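You operate a simulated robot arm through the tools that you are given. There is no shell and no other tool.

You run a simulated robot arm. Do the job below in one go: nothing can be reset, and whatever is moved stays where it is left.

JOB
Couple the grey table to the blue one and brake it.
Fine: roll it up to the buffers and swing the green handle down.

The check looks at the end state, three seconds after you hand in, the way a careful person would. Anything else that was tipped, shoved, dropped, spilled or broken makes it a failure.

ROBOT AND FRAMES
A 7-joint arm with a fingered hand on a trunk, on a base that moves. Base frame: it is fixed to the floor where the robot stands at the start and does not move with it; the origin is under the middle of the robot, x ahead of it, y to its left, z up. Lengths are in cm, angles in rad, forces in N, time in s.
With the tool pointing down near the work surface it reaches from about 36 to 84 cm from the robot's upright axis, wherever it stands. Its first joint turns from -2.007 to 2.007 rad. Places, roughly: blue table [-40, 230, 60]; blue table brake lever [120, 260, 60]; fixed rail clamp [70, 290, 100]; green handle [40, 90, 100]; grey table [150, 80, 60]; grey table brake lever [60, 0, 70]; rail a knob [150, 120, 100]; rail b knob [120, 110, 100]; rail c knob [90, 100, 100]; rail d knob [60, 90, 100]; sliding rail clamp [30, 280, 100]; sliding rail knob [40, 240, 100]; small table [-360, -40, 70]; small table brake lever [-340, 30, 70]. Payload 5 kg.
The tool frame sits at the grasp point between the pads (the TCP): z along the fingers, y along the line on which they close. The tips reach 3.2 cm beyond it. The gripper opens to 16 cm; its body begins 8.9 cm behind the TCP. The gripper is a hand of 4 fingers: y runs from the thumb to the fingers, the wrist lies at [0, 0, -26.7] in the tool frame.
Orientation is that of the tool frame in the base frame, as a unit quaternion [w, x, y, z]. With the fingers straight down and closing along the base's y, the tool's x points along the base's -x, its y along +y and its z along -z.

CONTROLS
- The arm moves only by the tool servo_tool. Its argument "series" is text: rows parted by semicolons, each of 6 numbers parted by spaces: the shift along the tool's x, y, z in cm, then the turn, a rotation vector about the tool's x, y, z in rad. In form: x y z wx wy wz; .... A call has 1 to 20 rows; each row is the pose to reach, as a shift and turn from the pose commanded when the call began, along the tool's axes at that moment. Rows are played at 5 a second. More than 5 cm and 0.15 rad between two rows, and nothing of the call is played. A pose out of reach is approached as far as the arm can. The call stops where the force on the tool passes 90 N (or 10 N more than at its start, if that is more) or the arm is blocked; 0.2 s more then pass. In this call time passes only in rows, and 0.2 s behind the last. The reply holds the time, the measured pose of the TCP, the force on the tool along the base axes, the opening and the grip force, in the units named above and with some noise, with the torque about the TCP (base axes, N m) and any sound that the robot's microphone picked up.
- Cameras (640 x 400 px; columns grow to the right, rows downward): "scene" is now at [3.99, 17.22, 137.75]; the picture's right is [0.33, -0.94, 0.00], its down [-0.55, -0.19, -0.81] and it looks along [0.77, 0.27, -0.58] (base axes); focal length 265 px, centre (320, 200). "wrist" rides on the gripper at [8, -0.4, -11.4] in the tool frame; the picture's right is [0.05, 1.00, 0.00], its down [-0.82, 0.04, -0.58] and it looks along [-0.58, 0.03, 0.82] (tool axes); focal length 265 px, centre (320, 200). There is no depth. A picture from a camera that has moved, and an enlarged one, comes with that camera's place and axes in the base frame and with its lens. The place of the scene camera against the robot may be out by one fixed shift of up to 2.5 cm in any direction.
- capture(camera): a new picture of that camera. The clock stands still meanwhile.
- raise_lower(by): slides the trunk up (or, below 0, down) by that many cm; the arm and the scene camera ride with it, the base frame stays. It gives what a move gives, with no picture.
- roll_base(legs): drives the robot by 1 to 6 legs, each [ahead, turn to the left] in cm and rad, along the robot's own axes; the way and the turn of a leg run together, so that a leg with both is an arc; at most 150 cm and 3.142 rad a leg. The arm and the cameras ride along, it lands a little off, and it stops where it bumps. It gives what a move gives.
- finger_targets(finger1, finger2, finger3, thumb_bend): sets how far each is bent, from 0 (flat) to 1 (curled in); at 0.3 the hand is open as for a grip, at 0.7 the pads meet at the TCP. One left out holds its place. A second passes; each finger stops where it meets its share of the squeeze, and holds until it gets a number again. It is the only way to open and close the hand. It gives what a move gives, with no picture; readings hold the bend of each and the force on the fingers (four entries, about 0 where the hand has none), thumb and palm.
- head_to(pan, tilt): turns the head with the scene camera to pan (to the left, within 2.705 rad either way) and tilt (down, from -0.506 to 1.204), counted from straight ahead of the robot. It gives what a move gives.
- close_up(camera, box): a new picture of the part [left, top, right, bottom] of that camera's present view, enlarged. The clock stands still meanwhile.
- finish_job(): hands the job in; it is judged then, once.

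Nothing tells you exact positions but the pictures and the camera data. Unless the task says otherwise, let go and move clear before handing in.

The tools are called after "Emit:" by a JSON object that holds its "op" and its "data". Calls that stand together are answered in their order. servo_tool: Moves the arm, as the interface text tells. Its arguments: {"type":"object","properties":{"series":{"type":"string"}},"required":["series"]} The other tools are called the same way: raise_lower (by) moves the trunk up or down; finger_targets (finger1, finger2, finger3, thumb_bend) moves the fingers one by one; roll_base (legs) drives the base; head_to (pan, tilt) turns the head that bears the scene camera; capture (camera) takes a picture; close_up (camera, box) takes an enlarged picture of a part of a camera's view; finish_job () hands the job in.

At the start:

```text
time: 0.0
eef_pos: [49.68, 14.7, 119.93]
ee_rot: [0.002, 0.001, 1.0, 0.0]
wrist_force: [0.3, -0.2, 0.2]
ft_torque: [-0.01, 0.0, 0.0]
opening: 16.01
gripper_force: 0.0
shape: jaw
bend: [0.3, 0.3, 0.3, 0.3]
finger forces: [0.0, 0.1, 0.0, 0.0, 0.0, 0.0]
trunk travel left (down, up): [-48.9, 50.1]
robot x, y, heading: [-0.11, 0.19, 0.004]
head pan, tilt (commanded): [0.337, 0.623]
```

scene: 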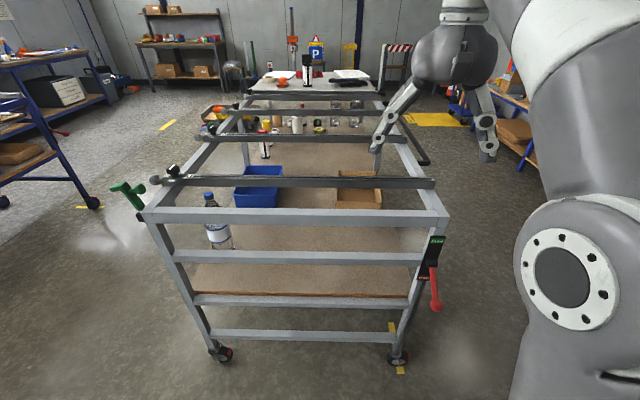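
wrist: 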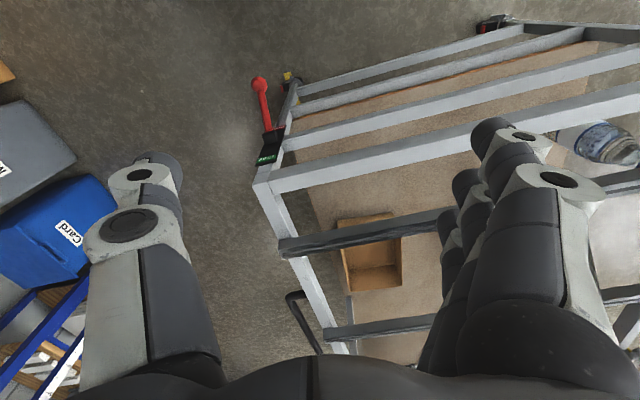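

I see the grey table frame in front of me, with a green handle at its near-left corner and a red brake lever at its near-right. I'll look around to find the blue table, the buffers and any obstacles before moving anything.

Emit:
{"op": "close_up", "data": {"camera": "scene", "box": [80, 150, 280, 275]}}

Emit:
{"op": "close_up", "data": {"camera": "scene", "box": [380, 200, 480, 262]}}

Emit:
{"op": "head_to", "data": {"pan": 1.3, "tilt": 0.5}}

```text
3.20 times, centred on (180, 212) of scene
camera zoom: at [3.99, 17.22, 137.75], right [0.33, -0.94, 0.0], down [-0.55, -0.19, -0.81], along [0.77, 0.27, -0.58], focal length 848 px, centre (768, 160)
```

zoom: 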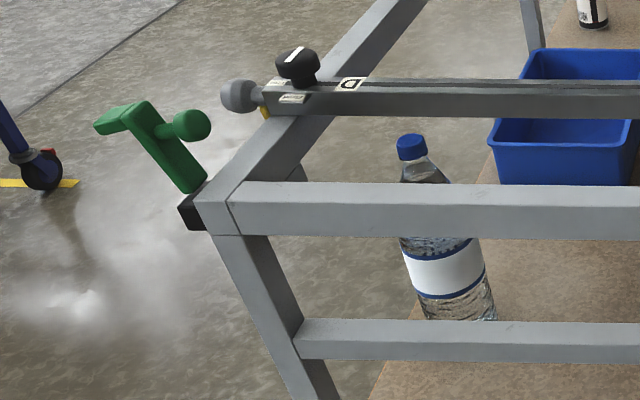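

```text
6.40 times, centred on (430, 231) of scene
camera zoom: at [3.99, 17.22, 137.75], right [0.33, -0.94, 0.0], down [-0.55, -0.19, -0.81], along [0.77, 0.27, -0.58], focal length 1696 px, centre (-384, 2)
```

zoom: 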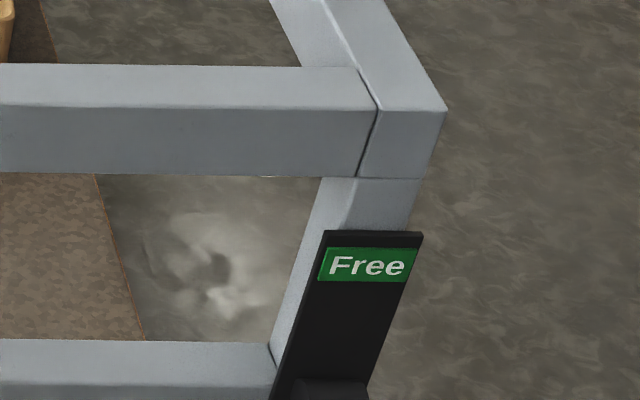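

```text
time: 1.2
eef_pos: [49.64, 14.56, 119.96]
ee_rot: [0.001, 0.0, 1.0, 0.0]
wrist_force: [-0.2, 0.6, 0.0]
ft_torque: [0.03, -0.02, 0.0]
opening: 15.99
gripper_force: 0.1
shape: jaw
bend: [0.3, 0.3, 0.3, 0.3]
finger forces: [0.1, 0.0, 0.0, 0.1, 0.1, 0.1]
trunk travel left (down, up): [-48.9, 50.1]
robot x, y, heading: [-0.45, 0.04, 0.001]
head pan, tilt (commanded): [1.3, 0.499]
```

The grey table's brake reads "Free" and the green handle sticks up and outward on its left side. Now I look left towards the blue table.

Emit:
{"op": "capture", "data": {"camera": "scene"}}

```text
taken
camera scene: at [-1.84, 23.09, 138.86], right [0.96, -0.27, 0.0], down [-0.13, -0.46, -0.88], along [0.24, 0.85, -0.48], focal length 265 px, centre (320, 200)
```

scene: 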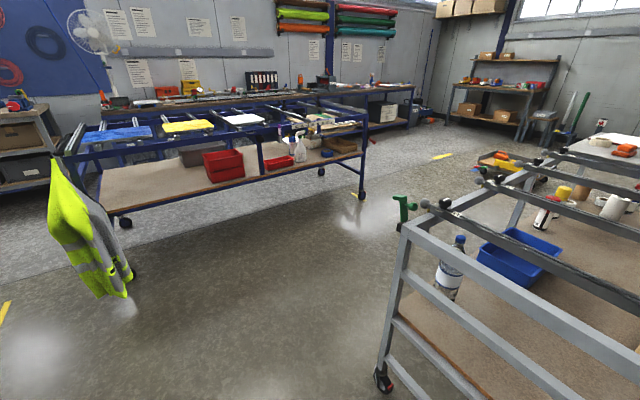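

The blue table stands to the left with its long side roughly facing the grey table. I zoom in to find the buffers, the coupling receiver, the rail clamps and its brake.

Emit:
{"op": "close_up", "data": {"camera": "scene", "box": [60, 80, 220, 180]}}

Emit:
{"op": "close_up", "data": {"camera": "scene", "box": [220, 80, 380, 180]}}

Emit:
{"op": "close_up", "data": {"camera": "scene", "box": [280, 90, 400, 165]}}

Emit:
{"op": "close_up", "data": {"camera": "scene", "box": [380, 130, 540, 230]}}

Emit:
{"op": "close_up", "data": {"camera": "scene", "box": [30, 120, 190, 220]}}

```text
4.00 times, centred on (140, 130) of scene
camera zoom: at [-1.84, 23.09, 138.86], right [0.96, -0.27, 0.0], down [-0.13, -0.46, -0.88], along [0.24, 0.85, -0.48], focal length 1060 px, centre (1040, 480)
```

zoom: 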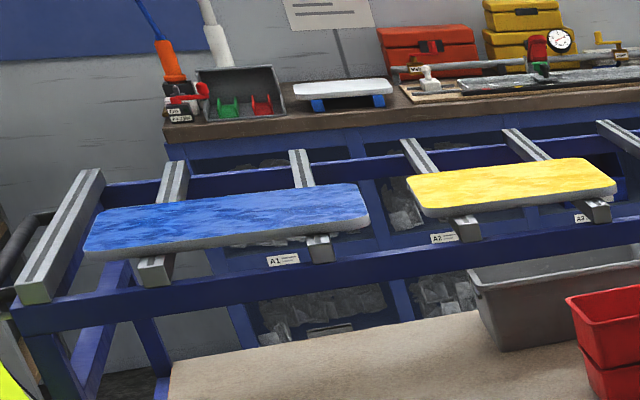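

```text
4.00 times, centred on (300, 130) of scene
camera zoom: at [-1.84, 23.09, 138.86], right [0.96, -0.27, 0.0], down [-0.13, -0.46, -0.88], along [0.24, 0.85, -0.48], focal length 1060 px, centre (400, 480)
```

zoom: 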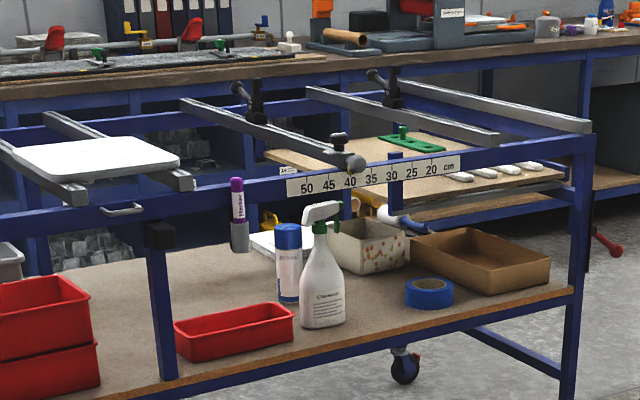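

```text
5.33 times, centred on (340, 128) of scene
camera zoom: at [-1.84, 23.09, 138.86], right [0.96, -0.27, 0.0], down [-0.13, -0.46, -0.88], along [0.24, 0.85, -0.48], focal length 1413 px, centre (213, 587)
```

zoom: 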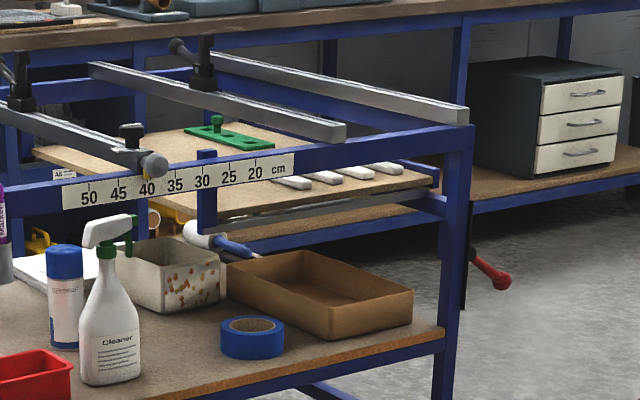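

```text
4.00 times, centred on (460, 180) of scene
camera zoom: at [-1.84, 23.09, 138.86], right [0.96, -0.27, 0.0], down [-0.13, -0.46, -0.88], along [0.24, 0.85, -0.48], focal length 1060 px, centre (-240, 280)
```

zoom: 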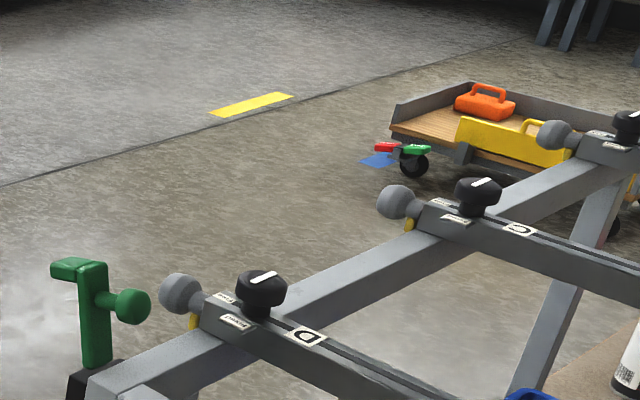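

```text
4.00 times, centred on (110, 170) of scene
camera zoom: at [-1.84, 23.09, 138.86], right [0.96, -0.27, 0.0], down [-0.13, -0.46, -0.88], along [0.24, 0.85, -0.48], focal length 1060 px, centre (1160, 320)
```

zoom: 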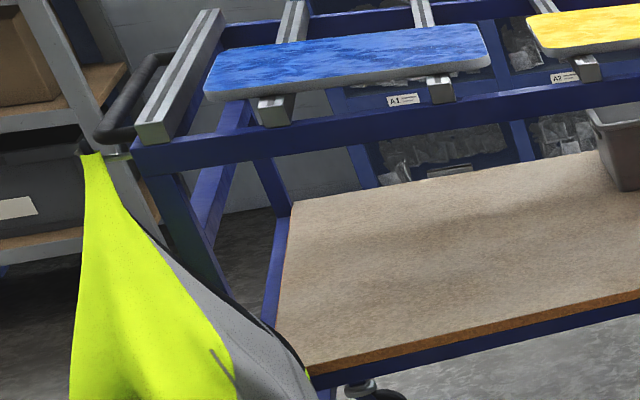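

The blue table's front rail and the grey table's left side are roughly parallel, turned about 0.3 rad, with a gap of about 115 cm. There is a chrome loop on the blue front rail that lines up with the green handle. I'll look around further to find free floor for pushing.

Emit:
{"op": "head_to", "data": {"pan": -0.5, "tilt": 0.6}}

Emit:
{"op": "capture", "data": {"camera": "scene"}}

Emit:
{"op": "head_to", "data": {"pan": -1.4, "tilt": 0.6}}

Emit:
{"op": "capture", "data": {"camera": "scene"}}

Emit:
{"op": "head_to", "data": {"pan": 0.7, "tilt": 0.35}}

Emit:
{"op": "capture", "data": {"camera": "scene"}}

Emit:
{"op": "head_to", "data": {"pan": 2.3, "tilt": 0.5}}

Emit:
{"op": "capture", "data": {"camera": "scene"}}

```text
time: 3.0
eef_pos: [49.66, 14.63, 119.93]
ee_rot: [0.001, 0.001, 1.0, 0.001]
wrist_force: [0.1, -0.3, 0.2]
ft_torque: [-0.01, 0.0, -0.02]
opening: 15.99
gripper_force: 0.1
shape: jaw
bend: [0.3, 0.3, 0.3, 0.3]
finger forces: [0.1, 0.0, 0.0, 0.1, 0.1, 0.0]
trunk travel left (down, up): [-48.9, 50.1]
robot x, y, heading: [-0.08, -0.1, -0.001]
head pan, tilt (commanded): [-0.499, 0.6]
```

```text
taken
camera scene: at [3.48, 10.09, 137.95], right [-0.48, -0.88, 0.0], down [-0.5, 0.27, -0.83], along [0.72, -0.39, -0.56], focal length 265 px, centre (320, 200)
```

scene: 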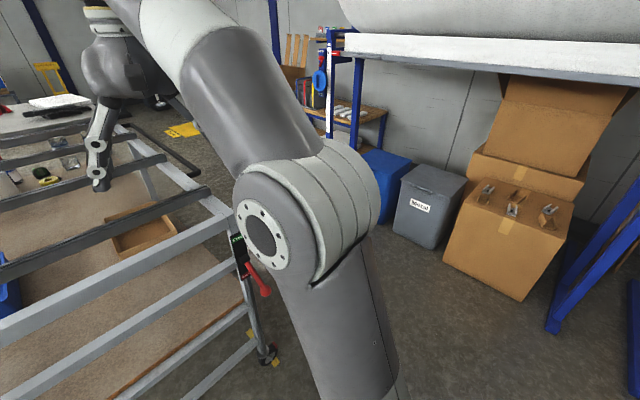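

```text
time: 4.2
eef_pos: [49.6, 14.64, 120.0]
ee_rot: [0.002, -0.001, 1.0, 0.001]
wrist_force: [-0.2, 0.7, 0.2]
ft_torque: [0.0, -0.02, -0.03]
opening: 15.97
gripper_force: 0.0
shape: jaw
bend: [0.3, 0.3, 0.3, 0.3]
finger forces: [0.1, 0.1, 0.0, 0.0, 0.0, 0.0]
trunk travel left (down, up): [-48.9, 50.1]
robot x, y, heading: [-0.19, -0.03, 0.002]
head pan, tilt (commanded): [-1.4, 0.6]
```

```text
taken
camera scene: at [-2.77, 5.61, 137.95], right [-0.99, -0.17, 0.0], down [-0.1, 0.56, -0.83], along [0.14, -0.81, -0.56], focal length 265 px, centre (320, 200)
```

scene: 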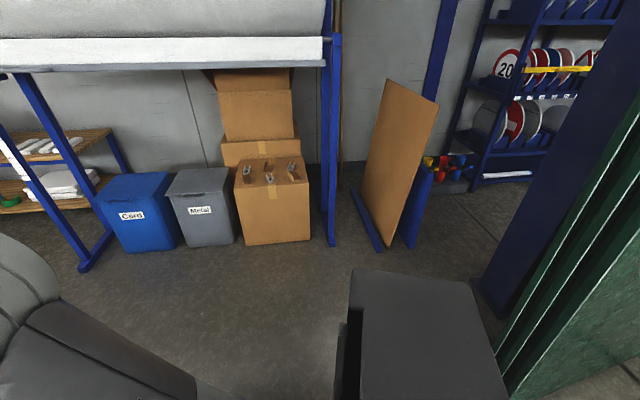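

```text
time: 6.2
eef_pos: [49.7, 14.72, 119.92]
ee_rot: [0.001, 0.0, 1.0, 0.0]
wrist_force: [-1.0, -0.5, -0.2]
ft_torque: [-0.04, 0.02, 0.03]
opening: 15.97
gripper_force: 0.1
shape: jaw
bend: [0.3, 0.3, 0.3, 0.3]
finger forces: [0.1, 0.1, 0.0, 0.0, 0.0, 0.0]
trunk travel left (down, up): [-48.9, 50.1]
robot x, y, heading: [-0.03, -0.1, -0.002]
head pan, tilt (commanded): [0.7, 0.351]
```

```text
taken
camera scene: at [2.84, 20.32, 140.23], right [0.64, -0.77, 0.0], down [-0.26, -0.22, -0.94], along [0.72, 0.6, -0.34], focal length 265 px, centre (320, 200)
```

scene: 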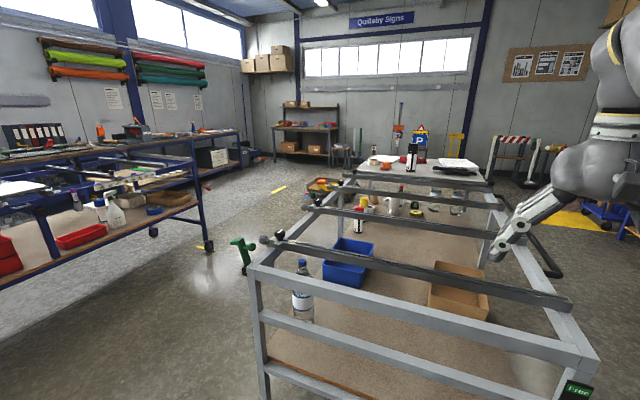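

```text
time: 7.9
eef_pos: [49.61, 14.76, 120.06]
ee_rot: [0.002, 0.0, 1.0, 0.0]
wrist_force: [-0.1, 0.1, 1.2]
ft_torque: [0.03, -0.01, 0.02]
opening: 15.97
gripper_force: 0.0
shape: jaw
bend: [0.3, 0.3, 0.3, 0.3]
finger forces: [0.1, 0.0, 0.0, 0.0, 0.1, 0.0]
trunk travel left (down, up): [-48.9, 50.1]
robot x, y, heading: [0.14, -0.2, -0.001]
head pan, tilt (commanded): [2.3, 0.499]
```

```text
taken
camera scene: at [-10.34, 21.11, 138.86], right [0.75, 0.67, 0.0], down [0.32, -0.36, -0.88], along [-0.58, 0.65, -0.48], focal length 265 px, centre (320, 200)
```

scene: 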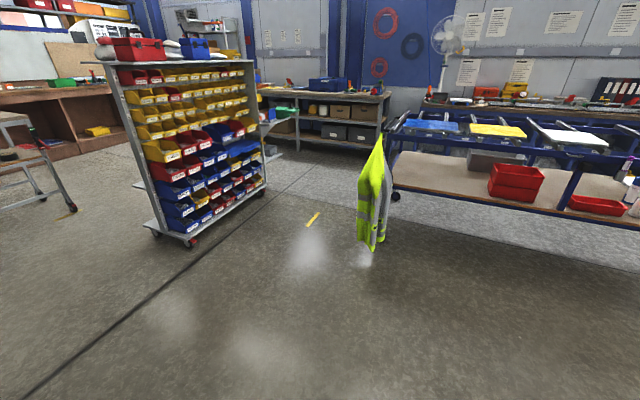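

The grey table has a black push bar on its right side, and the lane between that side and the rack looks about 115 cm wide. I'll look down at my own footprint and back at the table's right side before driving there.

Emit:
{"op": "head_to", "data": {"pan": 0.4, "tilt": 1.2}}

Emit:
{"op": "capture", "data": {"camera": "scene"}}

Emit:
{"op": "head_to", "data": {"pan": -1.2, "tilt": 1.2}}

Emit:
{"op": "capture", "data": {"camera": "scene"}}

Emit:
{"op": "head_to", "data": {"pan": 0.0, "tilt": 0.5}}

Emit:
{"op": "capture", "data": {"camera": "scene"}}

Emit:
{"op": "close_up", "data": {"camera": "wrist", "box": [220, 60, 380, 160]}}

Emit:
{"op": "close_up", "data": {"camera": "wrist", "box": [240, 260, 400, 360]}}

```text
time: 9.8
eef_pos: [49.54, 14.6, 120.01]
ee_rot: [0.002, 0.0, 1.0, 0.0]
wrist_force: [-0.3, 0.1, 0.9]
ft_torque: [0.0, -0.01, -0.03]
opening: 15.99
gripper_force: 0.0
shape: jaw
bend: [0.3, 0.3, 0.3, 0.3]
finger forces: [0.0, 0.0, 0.0, 0.1, 0.0, 0.0]
trunk travel left (down, up): [-48.9, 50.1]
robot x, y, heading: [0.08, 0.08, 0.003]
head pan, tilt (commanded): [0.4, 1.201]
```

```text
taken
camera scene: at [0.87, 16.5, 133.49], right [0.39, -0.92, 0.0], down [-0.86, -0.36, -0.36], along [0.33, 0.14, -0.93], focal length 265 px, centre (320, 200)
```

scene: 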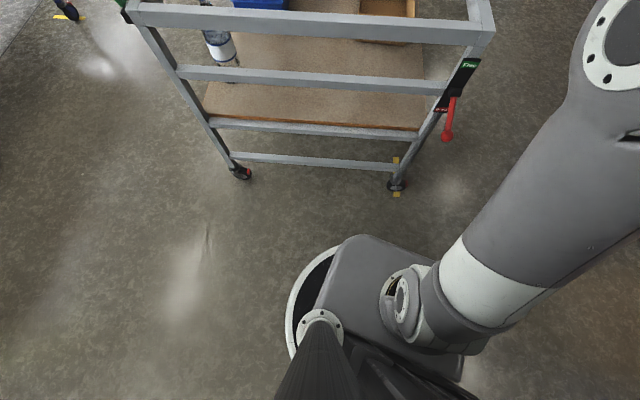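

```text
time: 11.4
eef_pos: [49.52, 14.67, 120.07]
ee_rot: [0.002, 0.001, 1.0, 0.0]
wrist_force: [0.2, -0.3, 0.4]
ft_torque: [0.0, 0.01, -0.02]
opening: 16.01
gripper_force: 0.1
shape: jaw
bend: [0.3, 0.3, 0.3, 0.3]
finger forces: [0.0, 0.0, 0.0, 0.1, 0.0, 0.0]
trunk travel left (down, up): [-48.9, 50.1]
robot x, y, heading: [-0.16, 0.03, 0.001]
head pan, tilt (commanded): [-1.201, 1.201]
```

```text
taken
camera scene: at [-2.26, 9.11, 133.49], right [-0.93, -0.36, 0.0], down [-0.34, 0.87, -0.36], along [0.13, -0.34, -0.93], focal length 265 px, centre (320, 200)
```

scene: 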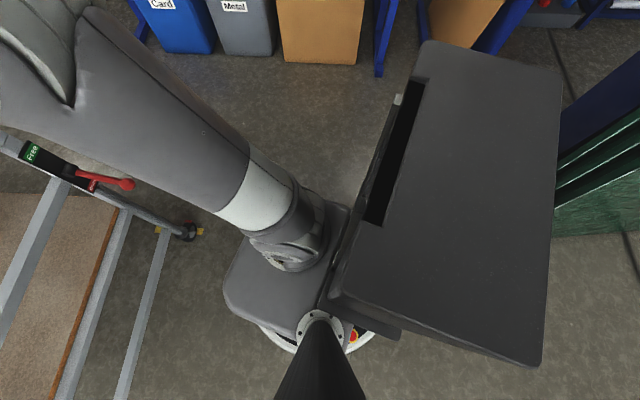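

```text
time: 12.8
eef_pos: [49.65, 14.7, 120.0]
ee_rot: [0.002, 0.0, 1.0, -0.001]
wrist_force: [0.8, -0.1, -0.8]
ft_torque: [0.0, -0.02, 0.0]
opening: 15.99
gripper_force: 0.0
shape: jaw
bend: [0.3, 0.3, 0.3, 0.3]
finger forces: [0.1, 0.0, 0.0, 0.0, 0.0, 0.0]
trunk travel left (down, up): [-48.9, 50.1]
robot x, y, heading: [0.36, 0.07, -0.002]
head pan, tilt (commanded): [0.0, 0.499]
```

```text
taken
camera scene: at [4.82, 14.31, 138.86], right [0.0, -1.0, 0.0], down [-0.48, 0.0, -0.88], along [0.88, 0.0, -0.48], focal length 265 px, centre (320, 200)
```

scene: 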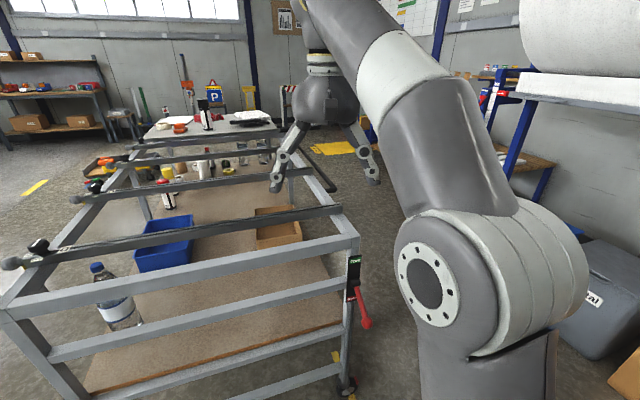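

```text
4.00 times, centred on (300, 110) of wrist
camera zoom: at [41.56, 14.31, 131.4], right [-0.05, 1.0, 0.0], down [0.81, 0.04, 0.58], along [0.58, 0.03, -0.81], focal length 1062 px, centre (400, 560)
```

zoom: 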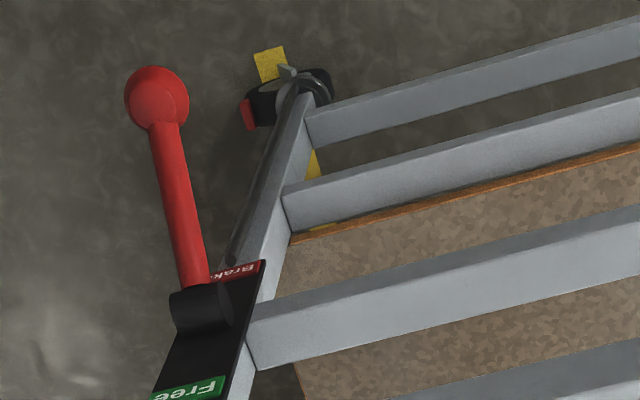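

```text
4.00 times, centred on (320, 310) of wrist
camera zoom: at [41.56, 14.31, 131.4], right [-0.05, 1.0, 0.0], down [0.81, 0.04, 0.58], along [0.58, 0.03, -0.81], focal length 1062 px, centre (320, -240)
```

zoom: 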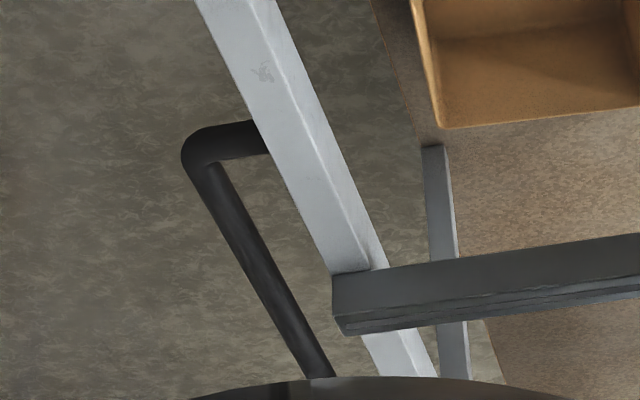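

The base is about 28 cm in radius, and the push bar is on the grey table's right side near (95, 10). I'll back into the lane on the right with the hand held high, in short steps.

Emit:
{"op": "roll_base", "data": {"legs": [[0, -1.0], [60, 0], [0, 1.0]]}}

Emit:
{"op": "head_to", "data": {"pan": 0.6, "tilt": 0.45}}

Emit:
{"op": "capture", "data": {"camera": "scene"}}

Emit:
{"op": "capture", "data": {"camera": "wrist"}}

```text
time: 21.3
eef_pos: [81.64, -36.33, 119.94]
ee_rot: [0.002, 0.005, 1.0, 0.0]
wrist_force: [-0.4, -0.3, -0.4]
ft_torque: [0.0, -0.02, 0.0]
opening: 15.96
gripper_force: 0.1
shape: jaw
bend: [0.3, 0.3, 0.3, 0.3]
finger forces: [0.0, 0.0, 0.0, 0.0, 0.0, 0.1]
trunk travel left (down, up): [-48.9, 50.1]
robot x, y, heading: [32.09, -50.44, -0.011]
head pan, tilt (commanded): [0.0, 0.499]
```

```text
time: 22.3
eef_pos: [81.72, -36.4, 119.92]
ee_rot: [0.002, 0.006, 1.0, 0.0]
wrist_force: [-0.4, -0.3, 0.6]
ft_torque: [0.0, 0.0, 0.03]
opening: 15.96
gripper_force: 0.0
shape: jaw
bend: [0.3, 0.3, 0.3, 0.3]
finger forces: [0.1, 0.0, 0.0, 0.1, 0.0, 0.0]
trunk travel left (down, up): [-48.9, 50.1]
robot x, y, heading: [32.03, -50.62, -0.008]
head pan, tilt (commanded): [0.6, 0.45]
```

```text
taken
camera scene: at [35.52, -31.09, 139.31], right [0.56, -0.83, 0.0], down [-0.36, -0.24, -0.9], along [0.75, 0.5, -0.44], focal length 265 px, centre (320, 200)
```

scene: 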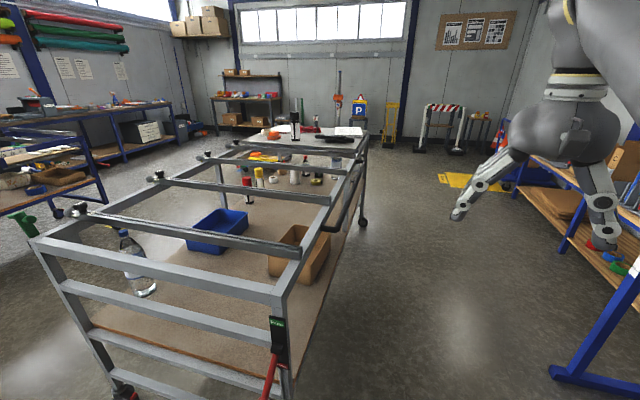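

```text
taken
camera wrist: at [73.7, -36.68, 131.4], right [-0.04, 1.0, 0.0], down [0.81, 0.03, 0.58], along [0.58, 0.02, -0.81], focal length 265 px, centre (320, 200)
```

wrist: 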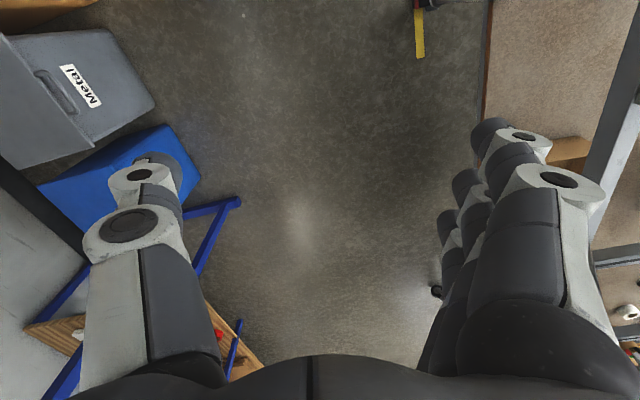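

I've reached the start of the lane. I zoom on the push bar and brake lever to get their shape and height.

Emit:
{"op": "close_up", "data": {"camera": "scene", "box": [260, 120, 420, 220]}}

Emit:
{"op": "close_up", "data": {"camera": "scene", "box": [220, 300, 380, 400]}}

Emit:
{"op": "roll_base", "data": {"legs": [[0, 0.3], [25, 0]]}}

Emit:
{"op": "head_to", "data": {"pan": 0.7, "tilt": 0.6}}

Emit:
{"op": "capture", "data": {"camera": "scene"}}

```text
4.00 times, centred on (340, 170) of scene
camera zoom: at [35.52, -31.09, 139.31], right [0.56, -0.83, 0.0], down [-0.36, -0.24, -0.9], along [0.75, 0.5, -0.44], focal length 1060 px, centre (240, 320)
```

zoom: 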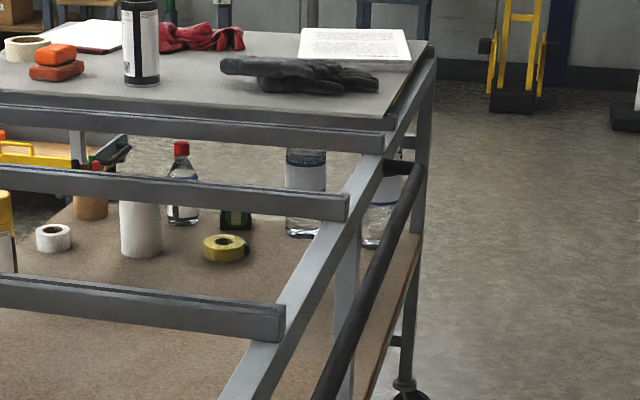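

```text
4.00 times, centred on (300, 350) of scene
camera zoom: at [35.52, -31.09, 139.31], right [0.56, -0.83, 0.0], down [-0.36, -0.24, -0.9], along [0.75, 0.5, -0.44], focal length 1060 px, centre (400, -400)
```

zoom: 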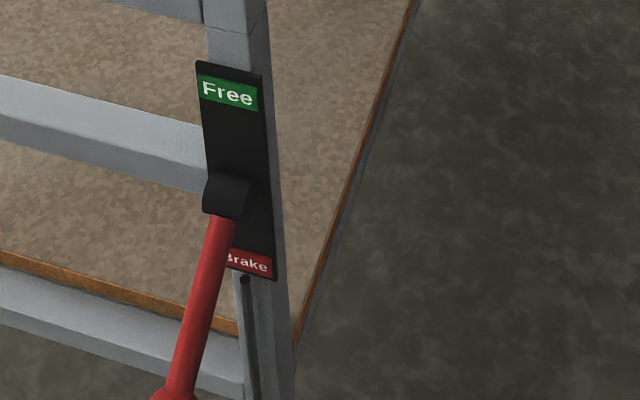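

```text
time: 25.1
eef_pos: [99.49, -15.12, 120.0]
ee_rot: [0.0, -0.144, 0.99, 0.0]
wrist_force: [0.8, 0.7, -0.6]
ft_torque: [0.0, 0.01, -0.04]
opening: 15.99
gripper_force: 0.1
shape: jaw
bend: [0.3, 0.3, 0.3, 0.3]
finger forces: [0.0, 0.0, 0.0, 0.0, 0.1, 0.0]
trunk travel left (down, up): [-48.9, 50.1]
robot x, y, heading: [56.32, -43.34, 0.292]
head pan, tilt (commanded): [0.6, 0.45]
```

```text
time: 25.8
eef_pos: [99.35, -15.07, 119.98]
ee_rot: [0.001, -0.144, 0.99, 0.0]
wrist_force: [0.7, -0.1, 0.0]
ft_torque: [0.02, 0.0, 0.01]
opening: 16.02
gripper_force: 0.0
shape: jaw
bend: [0.3, 0.3, 0.3, 0.3]
finger forces: [0.0, 0.0, 0.0, 0.0, 0.0, 0.0]
trunk travel left (down, up): [-48.9, 50.1]
robot x, y, heading: [55.6, -43.55, 0.285]
head pan, tilt (commanded): [0.7, 0.6]
```

```text
taken
camera scene: at [52.39, -24.05, 137.96], right [0.84, -0.55, 0.0], down [-0.31, -0.47, -0.83], along [0.45, 0.69, -0.56], focal length 265 px, centre (320, 200)
```

scene: 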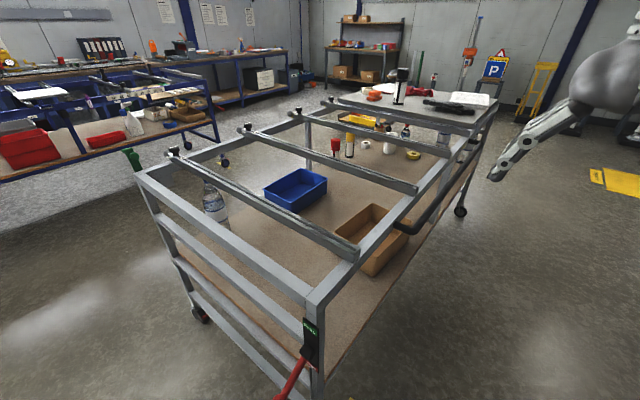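

The brake lever hangs from a boss on the near-right leg between "Free" and "Brake" labels. I need a side view to know which state it is in now.

Emit:
{"op": "head_to", "data": {"pan": 1.1, "tilt": 1.1}}

Emit:
{"op": "capture", "data": {"camera": "scene"}}

```text
time: 26.8
eef_pos: [99.45, -15.19, 119.93]
ee_rot: [0.0, -0.144, 0.99, 0.0]
wrist_force: [0.5, 0.5, -0.4]
ft_torque: [0.0, -0.01, -0.02]
opening: 15.99
gripper_force: 0.0
shape: jaw
bend: [0.3, 0.3, 0.3, 0.3]
finger forces: [0.0, 0.0, 0.0, 0.0, 0.0, 0.0]
trunk travel left (down, up): [-48.9, 50.1]
robot x, y, heading: [56.2, -43.15, 0.293]
head pan, tilt (commanded): [1.1, 1.1]
```

```text
taken
camera scene: at [48.69, -25.23, 134.09], right [0.98, -0.18, 0.0], down [-0.16, -0.88, -0.45], along [0.08, 0.45, -0.89], focal length 265 px, centre (320, 200)
```

scene: 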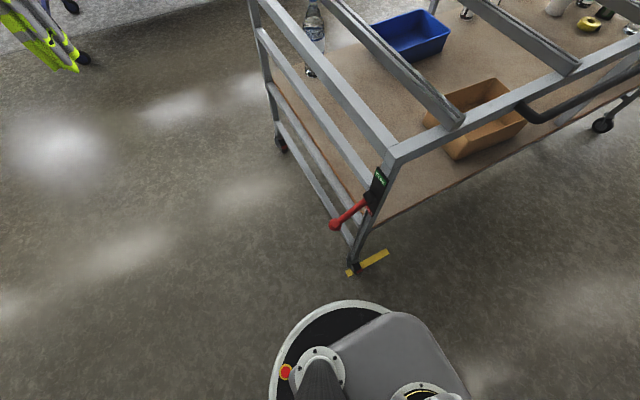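

Emit:
{"op": "close_up", "data": {"camera": "scene", "box": [310, 140, 430, 215]}}

Emit:
{"op": "close_up", "data": {"camera": "scene", "box": [320, 220, 420, 282]}}

```text
5.33 times, centred on (370, 178) of scene
camera zoom: at [48.69, -25.23, 134.09], right [0.98, -0.18, 0.0], down [-0.16, -0.88, -0.45], along [0.08, 0.45, -0.89], focal length 1413 px, centre (53, 320)
```

zoom: 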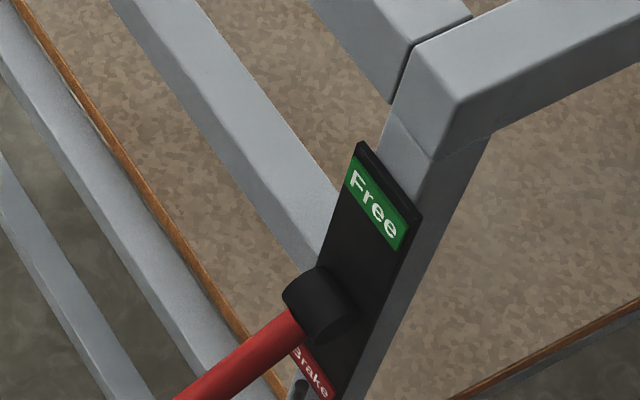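

```text
6.40 times, centred on (370, 251) of scene
camera zoom: at [48.69, -25.23, 134.09], right [0.98, -0.18, 0.0], down [-0.16, -0.88, -0.45], along [0.08, 0.45, -0.89], focal length 1696 px, centre (0, -126)
```

zoom: 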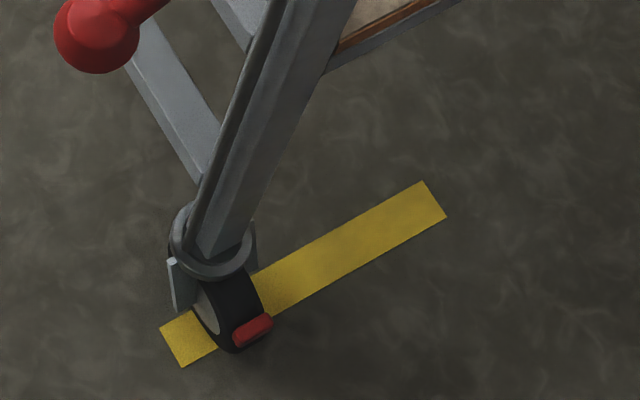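

The lever appears to point outward and somewhat down, so its state isn't clear yet. I zoom on the push bar and look for a better angle on the lever.

Emit:
{"op": "close_up", "data": {"camera": "scene", "box": [480, 50, 640, 150]}}

Emit:
{"op": "head_to", "data": {"pan": 0.4, "tilt": 0.8}}

Emit:
{"op": "capture", "data": {"camera": "scene"}}

Emit:
{"op": "capture", "data": {"camera": "wrist"}}

```text
4.00 times, centred on (560, 100) of scene
camera zoom: at [48.69, -25.23, 134.09], right [0.98, -0.18, 0.0], down [-0.16, -0.88, -0.45], along [0.08, 0.45, -0.89], focal length 1060 px, centre (-640, 600)
```

zoom: 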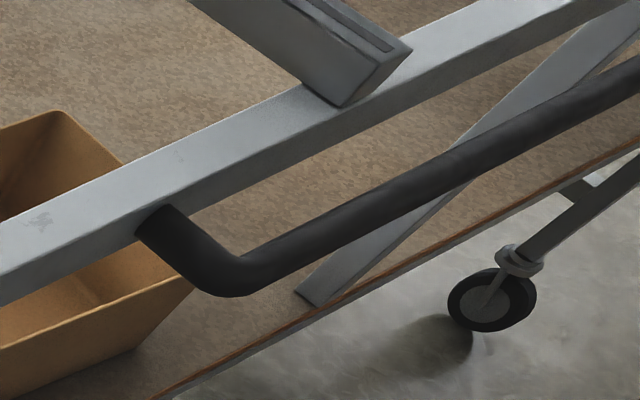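

```text
time: 27.8
eef_pos: [99.38, -15.14, 119.98]
ee_rot: [0.002, -0.144, 0.99, 0.0]
wrist_force: [0.3, -0.1, 0.4]
ft_torque: [-0.02, 0.0, 0.01]
opening: 15.98
gripper_force: 0.1
shape: jaw
bend: [0.3, 0.3, 0.3, 0.3]
finger forces: [0.0, 0.0, 0.0, 0.1, 0.1, 0.0]
trunk travel left (down, up): [-48.9, 50.1]
robot x, y, heading: [55.99, -43.53, 0.289]
head pan, tilt (commanded): [0.4, 0.799]
```

```text
taken
camera scene: at [53.76, -26.3, 136.26], right [0.64, -0.77, 0.0], down [-0.55, -0.46, -0.7], along [0.54, 0.44, -0.72], focal length 265 px, centre (320, 200)
```

scene: 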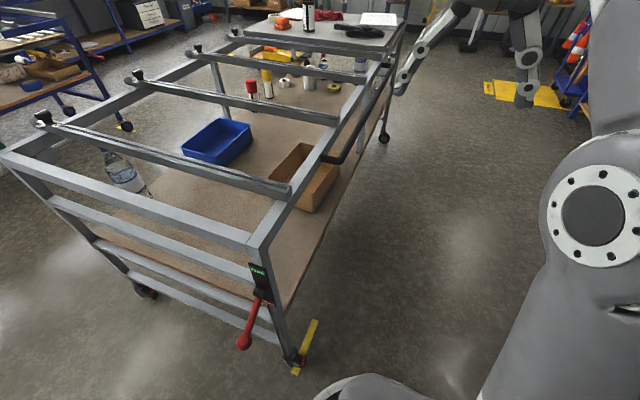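

```text
taken
camera wrist: at [91.8, -17.77, 131.39], right [-0.33, 0.94, 0.0], down [0.77, 0.27, 0.58], along [0.55, 0.19, -0.81], focal length 265 px, centre (320, 200)
```

wrist: 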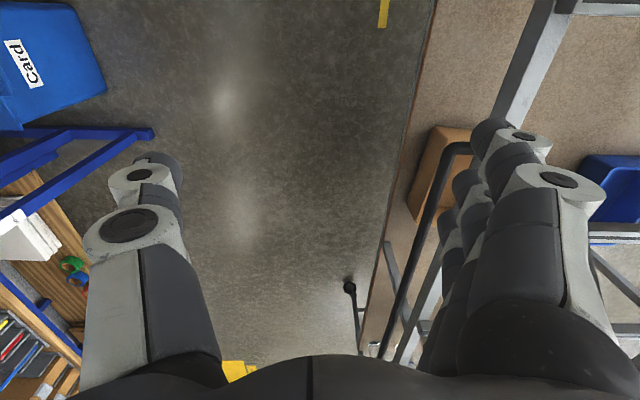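

The push bar runs along the right side at about z 91, from u≈100 to u≈175 along the table. Now I zoom on the coupling features of both tables from here.

Emit:
{"op": "head_to", "data": {"pan": 1.45, "tilt": 0.3}}

Emit:
{"op": "capture", "data": {"camera": "scene"}}

```text
time: 29.1
eef_pos: [99.43, -15.17, 120.06]
ee_rot: [0.001, -0.144, 0.99, 0.0]
wrist_force: [-0.3, -0.1, -0.3]
ft_torque: [-0.02, 0.01, 0.02]
opening: 16.01
gripper_force: 0.1
shape: jaw
bend: [0.3, 0.3, 0.3, 0.3]
finger forces: [0.0, 0.0, 0.0, 0.1, 0.0, 0.1]
trunk travel left (down, up): [-48.9, 50.1]
robot x, y, heading: [56.52, -43.4, 0.292]
head pan, tilt (commanded): [1.45, 0.3]
```

```text
taken
camera scene: at [45.97, -22.24, 140.7], right [0.99, 0.17, 0.0], down [0.05, -0.29, -0.96], along [-0.16, 0.94, -0.3], focal length 265 px, centre (320, 200)
```

scene: 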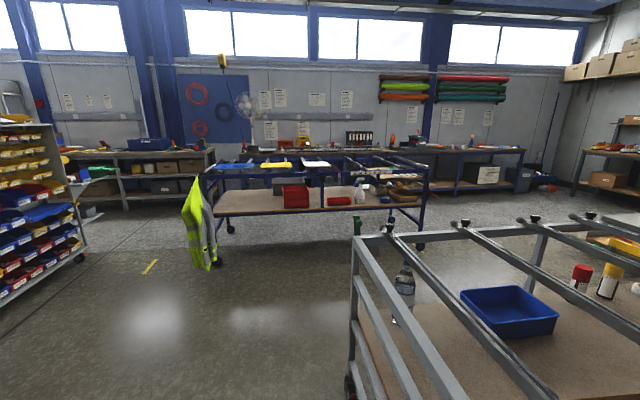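

Emit:
{"op": "close_up", "data": {"camera": "scene", "box": [200, 150, 328, 230]}}

Emit:
{"op": "close_up", "data": {"camera": "scene", "box": [310, 150, 438, 230]}}

Emit:
{"op": "close_up", "data": {"camera": "scene", "box": [310, 155, 374, 195]}}

Emit:
{"op": "close_up", "data": {"camera": "scene", "box": [370, 155, 434, 195]}}

Emit:
{"op": "close_up", "data": {"camera": "scene", "box": [340, 200, 436, 260]}}

Emit:
{"op": "close_up", "data": {"camera": "scene", "box": [420, 160, 452, 180]}}

```text
5.00 times, centred on (264, 190) of scene
camera zoom: at [45.97, -22.24, 140.7], right [0.99, 0.17, 0.0], down [0.05, -0.29, -0.96], along [-0.16, 0.94, -0.3], focal length 1325 px, centre (600, 250)
```

zoom: 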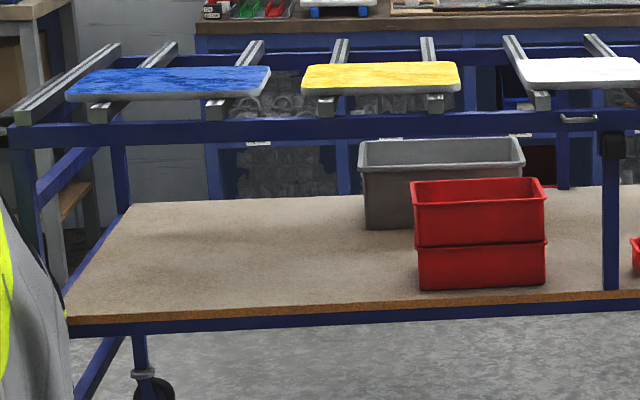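

```text
5.00 times, centred on (374, 190) of scene
camera zoom: at [45.97, -22.24, 140.7], right [0.99, 0.17, 0.0], down [0.05, -0.29, -0.96], along [-0.16, 0.94, -0.3], focal length 1325 px, centre (50, 250)
```

zoom: 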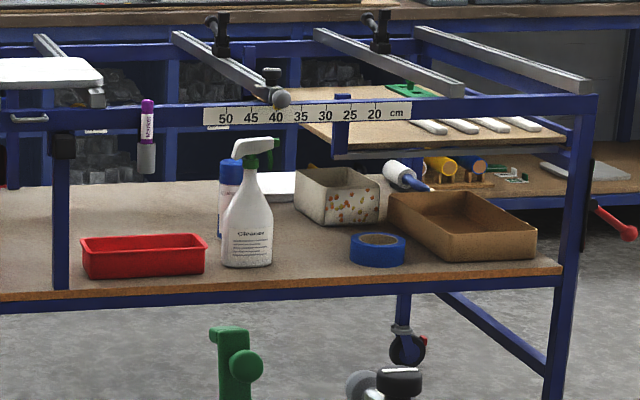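

```text
10.00 times, centred on (342, 175) of scene
camera zoom: at [45.97, -22.24, 140.7], right [0.99, 0.17, 0.0], down [0.05, -0.29, -0.96], along [-0.16, 0.94, -0.3], focal length 2649 px, centre (100, 450)
```

zoom: 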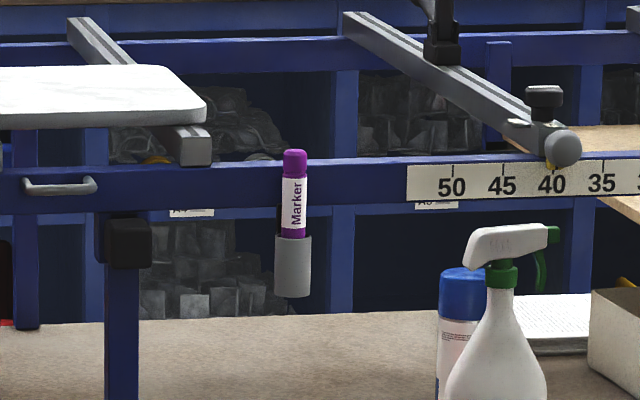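

```text
10.00 times, centred on (402, 175) of scene
camera zoom: at [45.97, -22.24, 140.7], right [0.99, 0.17, 0.0], down [0.05, -0.29, -0.96], along [-0.16, 0.94, -0.3], focal length 2649 px, centre (-500, 450)
```

zoom: 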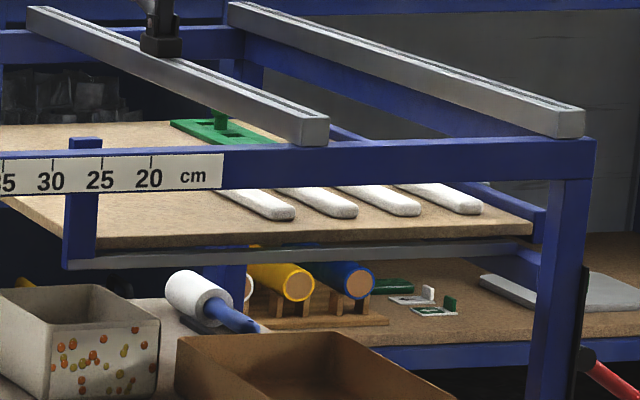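

```text
6.67 times, centred on (388, 230) of scene
camera zoom: at [45.97, -22.24, 140.7], right [0.99, 0.17, 0.0], down [0.05, -0.29, -0.96], along [-0.16, 0.94, -0.3], focal length 1766 px, centre (-133, 0)
```

zoom: 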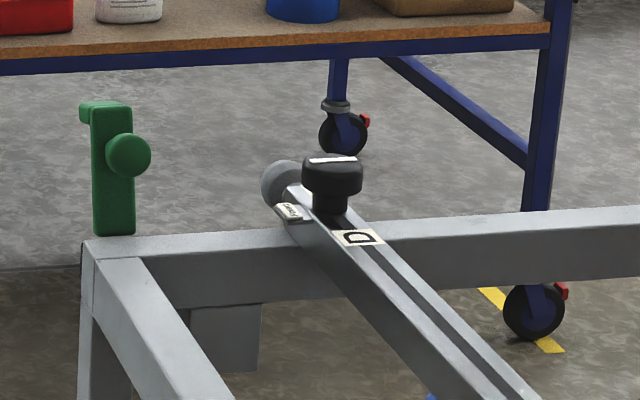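

```text
16.00 times, centred on (436, 170) of scene
camera zoom: at [45.97, -22.24, 140.7], right [0.99, 0.17, 0.0], down [0.05, -0.29, -0.96], along [-0.16, 0.94, -0.3], focal length 4239 px, centre (-1536, 680)
```

zoom: 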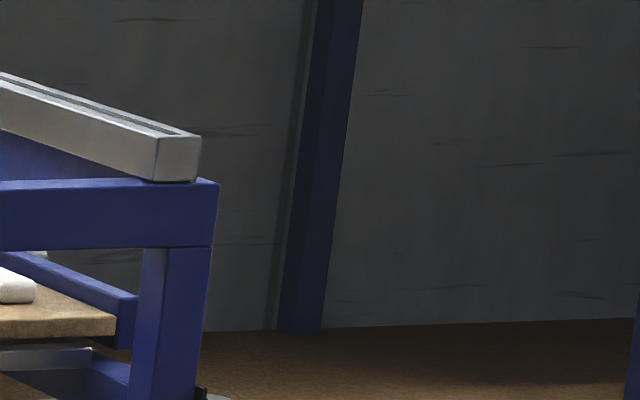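

The chrome loop and a black buffer block on the blue front rail line up with the green handle and a plate on the grey table's left side; a straight push of about 135 cm looks right. I zoom on the blue brake lever to compare states.

Emit:
{"op": "close_up", "data": {"camera": "scene", "box": [414, 175, 446, 205]}}

Emit:
{"op": "close_up", "data": {"camera": "scene", "box": [380, 210, 444, 250]}}

Emit:
{"op": "close_up", "data": {"camera": "scene", "box": [320, 165, 352, 185]}}

```text
13.33 times, centred on (430, 190) of scene
camera zoom: at [45.97, -22.24, 140.7], right [0.99, 0.17, 0.0], down [0.05, -0.29, -0.96], along [-0.16, 0.94, -0.3], focal length 3532 px, centre (-1147, 333)
```

zoom: 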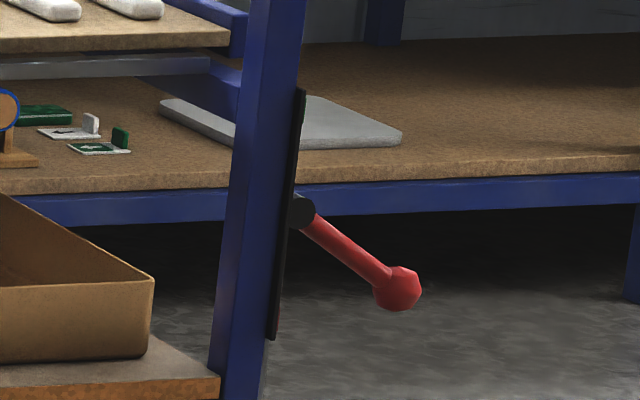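

```text
10.00 times, centred on (412, 230) of scene
camera zoom: at [45.97, -22.24, 140.7], right [0.99, 0.17, 0.0], down [0.05, -0.29, -0.96], along [-0.16, 0.94, -0.3], focal length 2649 px, centre (-600, -100)
```

zoom: 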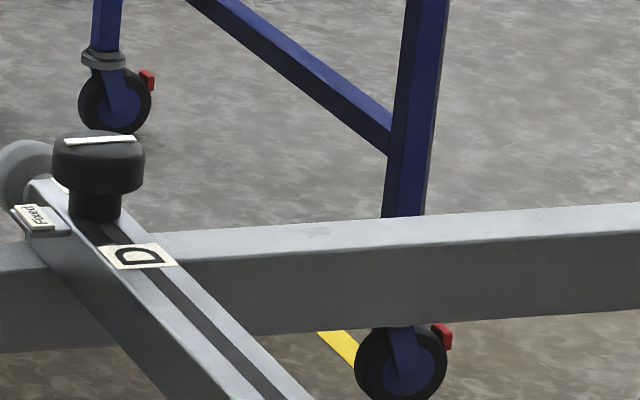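

```text
16.00 times, centred on (336, 175) of scene
camera zoom: at [45.97, -22.24, 140.7], right [0.99, 0.17, 0.0], down [0.05, -0.29, -0.96], along [-0.16, 0.94, -0.3], focal length 4239 px, centre (64, 600)
```

zoom: 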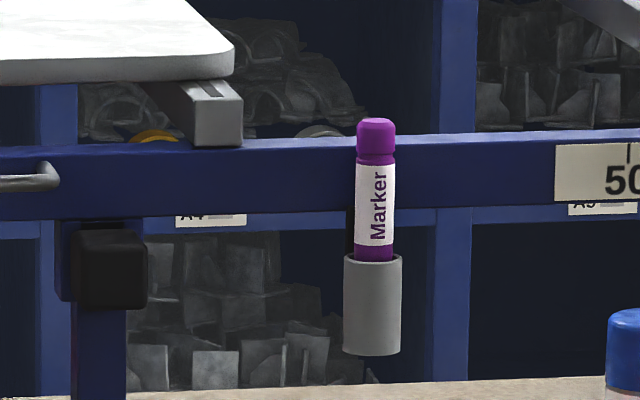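

The blue lever points about 40° below horizontal. I'll lower the trunk to see the grey lever from the side and compare.

Emit:
{"op": "raise_lower", "data": {"by": -35}}

Emit:
{"op": "head_to", "data": {"pan": 0.95, "tilt": 0.8}}

Emit:
{"op": "capture", "data": {"camera": "scene"}}

```text
time: 32.5
eef_pos: [99.43, -15.18, 85.02]
ee_rot: [0.001, -0.144, 0.99, 0.0]
wrist_force: [0.4, 0.2, -0.9]
ft_torque: [0.01, -0.04, 0.02]
opening: 16.02
gripper_force: 0.1
shape: jaw
bend: [0.3, 0.3, 0.3, 0.3]
finger forces: [0.0, 0.1, 0.0, 0.0, 0.0, 0.0]
trunk travel left (down, up): [-13.9, 85.1]
robot x, y, heading: [55.9, -43.45, 0.293]
head pan, tilt (commanded): [1.45, 0.3]
```

```text
time: 33.5
eef_pos: [99.24, -15.09, 84.99]
ee_rot: [0.001, -0.144, 0.99, -0.001]
wrist_force: [-1.0, 0.5, 0.9]
ft_torque: [0.02, -0.03, 0.01]
opening: 15.99
gripper_force: 0.0
shape: jaw
bend: [0.3, 0.3, 0.3, 0.3]
finger forces: [0.0, 0.0, 0.0, 0.0, 0.0, 0.0]
trunk travel left (down, up): [-13.9, 85.1]
robot x, y, heading: [55.86, -43.37, 0.288]
head pan, tilt (commanded): [0.949, 0.799]
```

```text
taken
camera scene: at [50.16, -23.81, 101.27], right [0.95, -0.32, 0.0], down [-0.23, -0.68, -0.7], along [0.23, 0.66, -0.72], focal length 265 px, centre (320, 200)
```

scene: 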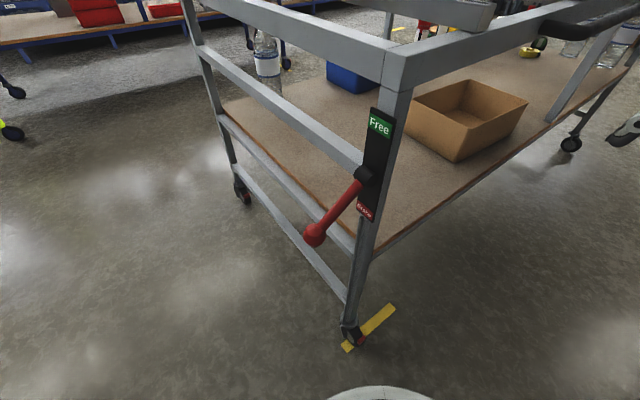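

The grey lever also points about 40° below horizontal, towards "Brake" – the same as the blue one – so the grey table may currently be braked. I'll look at the small table's lever as a reference.

Emit:
{"op": "head_to", "data": {"pan": 2.7, "tilt": 0.1}}

Emit:
{"op": "capture", "data": {"camera": "scene"}}

```text
time: 35.2
eef_pos: [99.46, -15.19, 84.88]
ee_rot: [0.001, -0.144, 0.99, 0.0]
wrist_force: [-0.3, -0.3, 0.3]
ft_torque: [-0.04, -0.03, -0.01]
opening: 15.98
gripper_force: 0.0
shape: jaw
bend: [0.3, 0.3, 0.3, 0.3]
finger forces: [0.0, 0.0, 0.1, 0.0, 0.1, 0.0]
trunk travel left (down, up): [-13.9, 85.1]
robot x, y, heading: [56.25, -43.37, 0.291]
head pan, tilt (commanded): [2.7, 0.099]
```

```text
taken
camera scene: at [38.45, -30.06, 107.57], right [0.15, 0.99, 0.0], down [0.1, -0.02, -0.99], along [-0.98, 0.15, -0.1], focal length 265 px, centre (320, 200)
```

scene: 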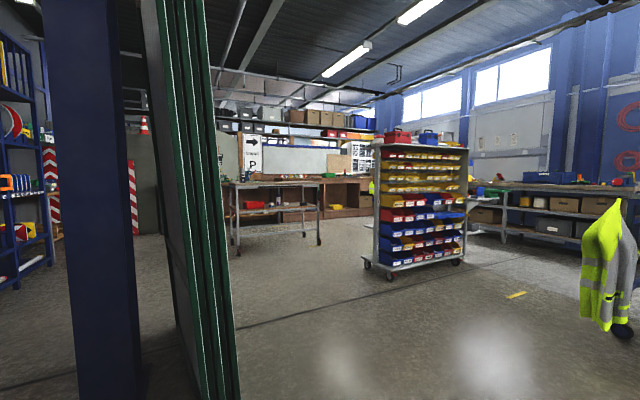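

Emit:
{"op": "close_up", "data": {"camera": "scene", "box": [220, 165, 332, 255]}}

Emit:
{"op": "close_up", "data": {"camera": "scene", "box": [296, 176, 332, 206]}}

Emit:
{"op": "close_up", "data": {"camera": "scene", "box": [296, 222, 332, 252]}}

```text
4.44 times, centred on (276, 210) of scene
camera zoom: at [38.45, -30.06, 107.57], right [0.15, 0.99, 0.0], down [0.1, -0.02, -0.99], along [-0.98, 0.15, -0.1], focal length 1178 px, centre (516, 156)
```

zoom: 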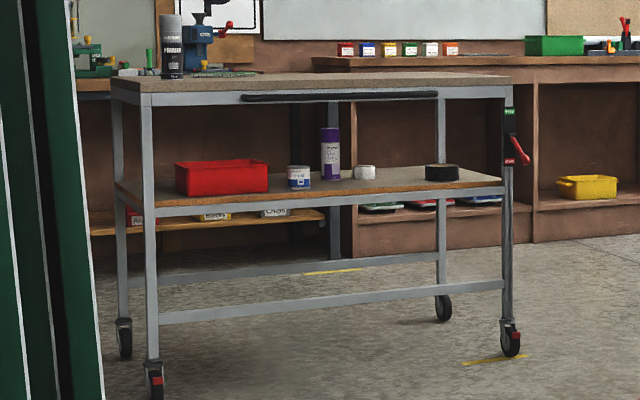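

```text
13.33 times, centred on (314, 191) of scene
camera zoom: at [38.45, -30.06, 107.57], right [0.15, 0.99, 0.0], down [0.1, -0.02, -0.99], along [-0.98, 0.15, -0.1], focal length 3532 px, centre (400, 320)
```

zoom: 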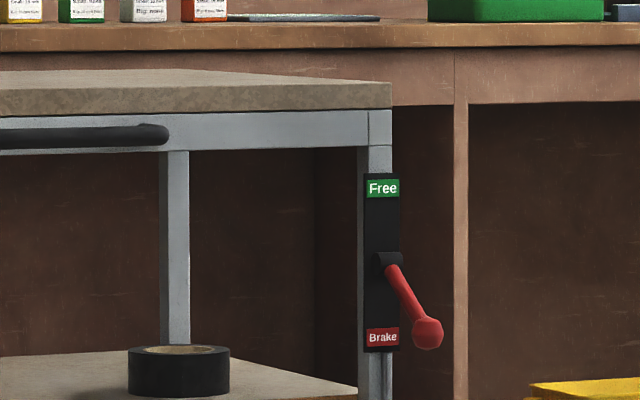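

```text
13.33 times, centred on (314, 237) of scene
camera zoom: at [38.45, -30.06, 107.57], right [0.15, 0.99, 0.0], down [0.1, -0.02, -0.99], along [-0.98, 0.15, -0.1], focal length 3532 px, centre (400, -293)
```

zoom: 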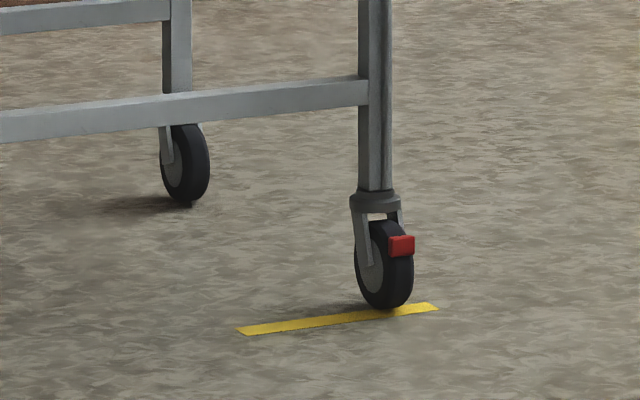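

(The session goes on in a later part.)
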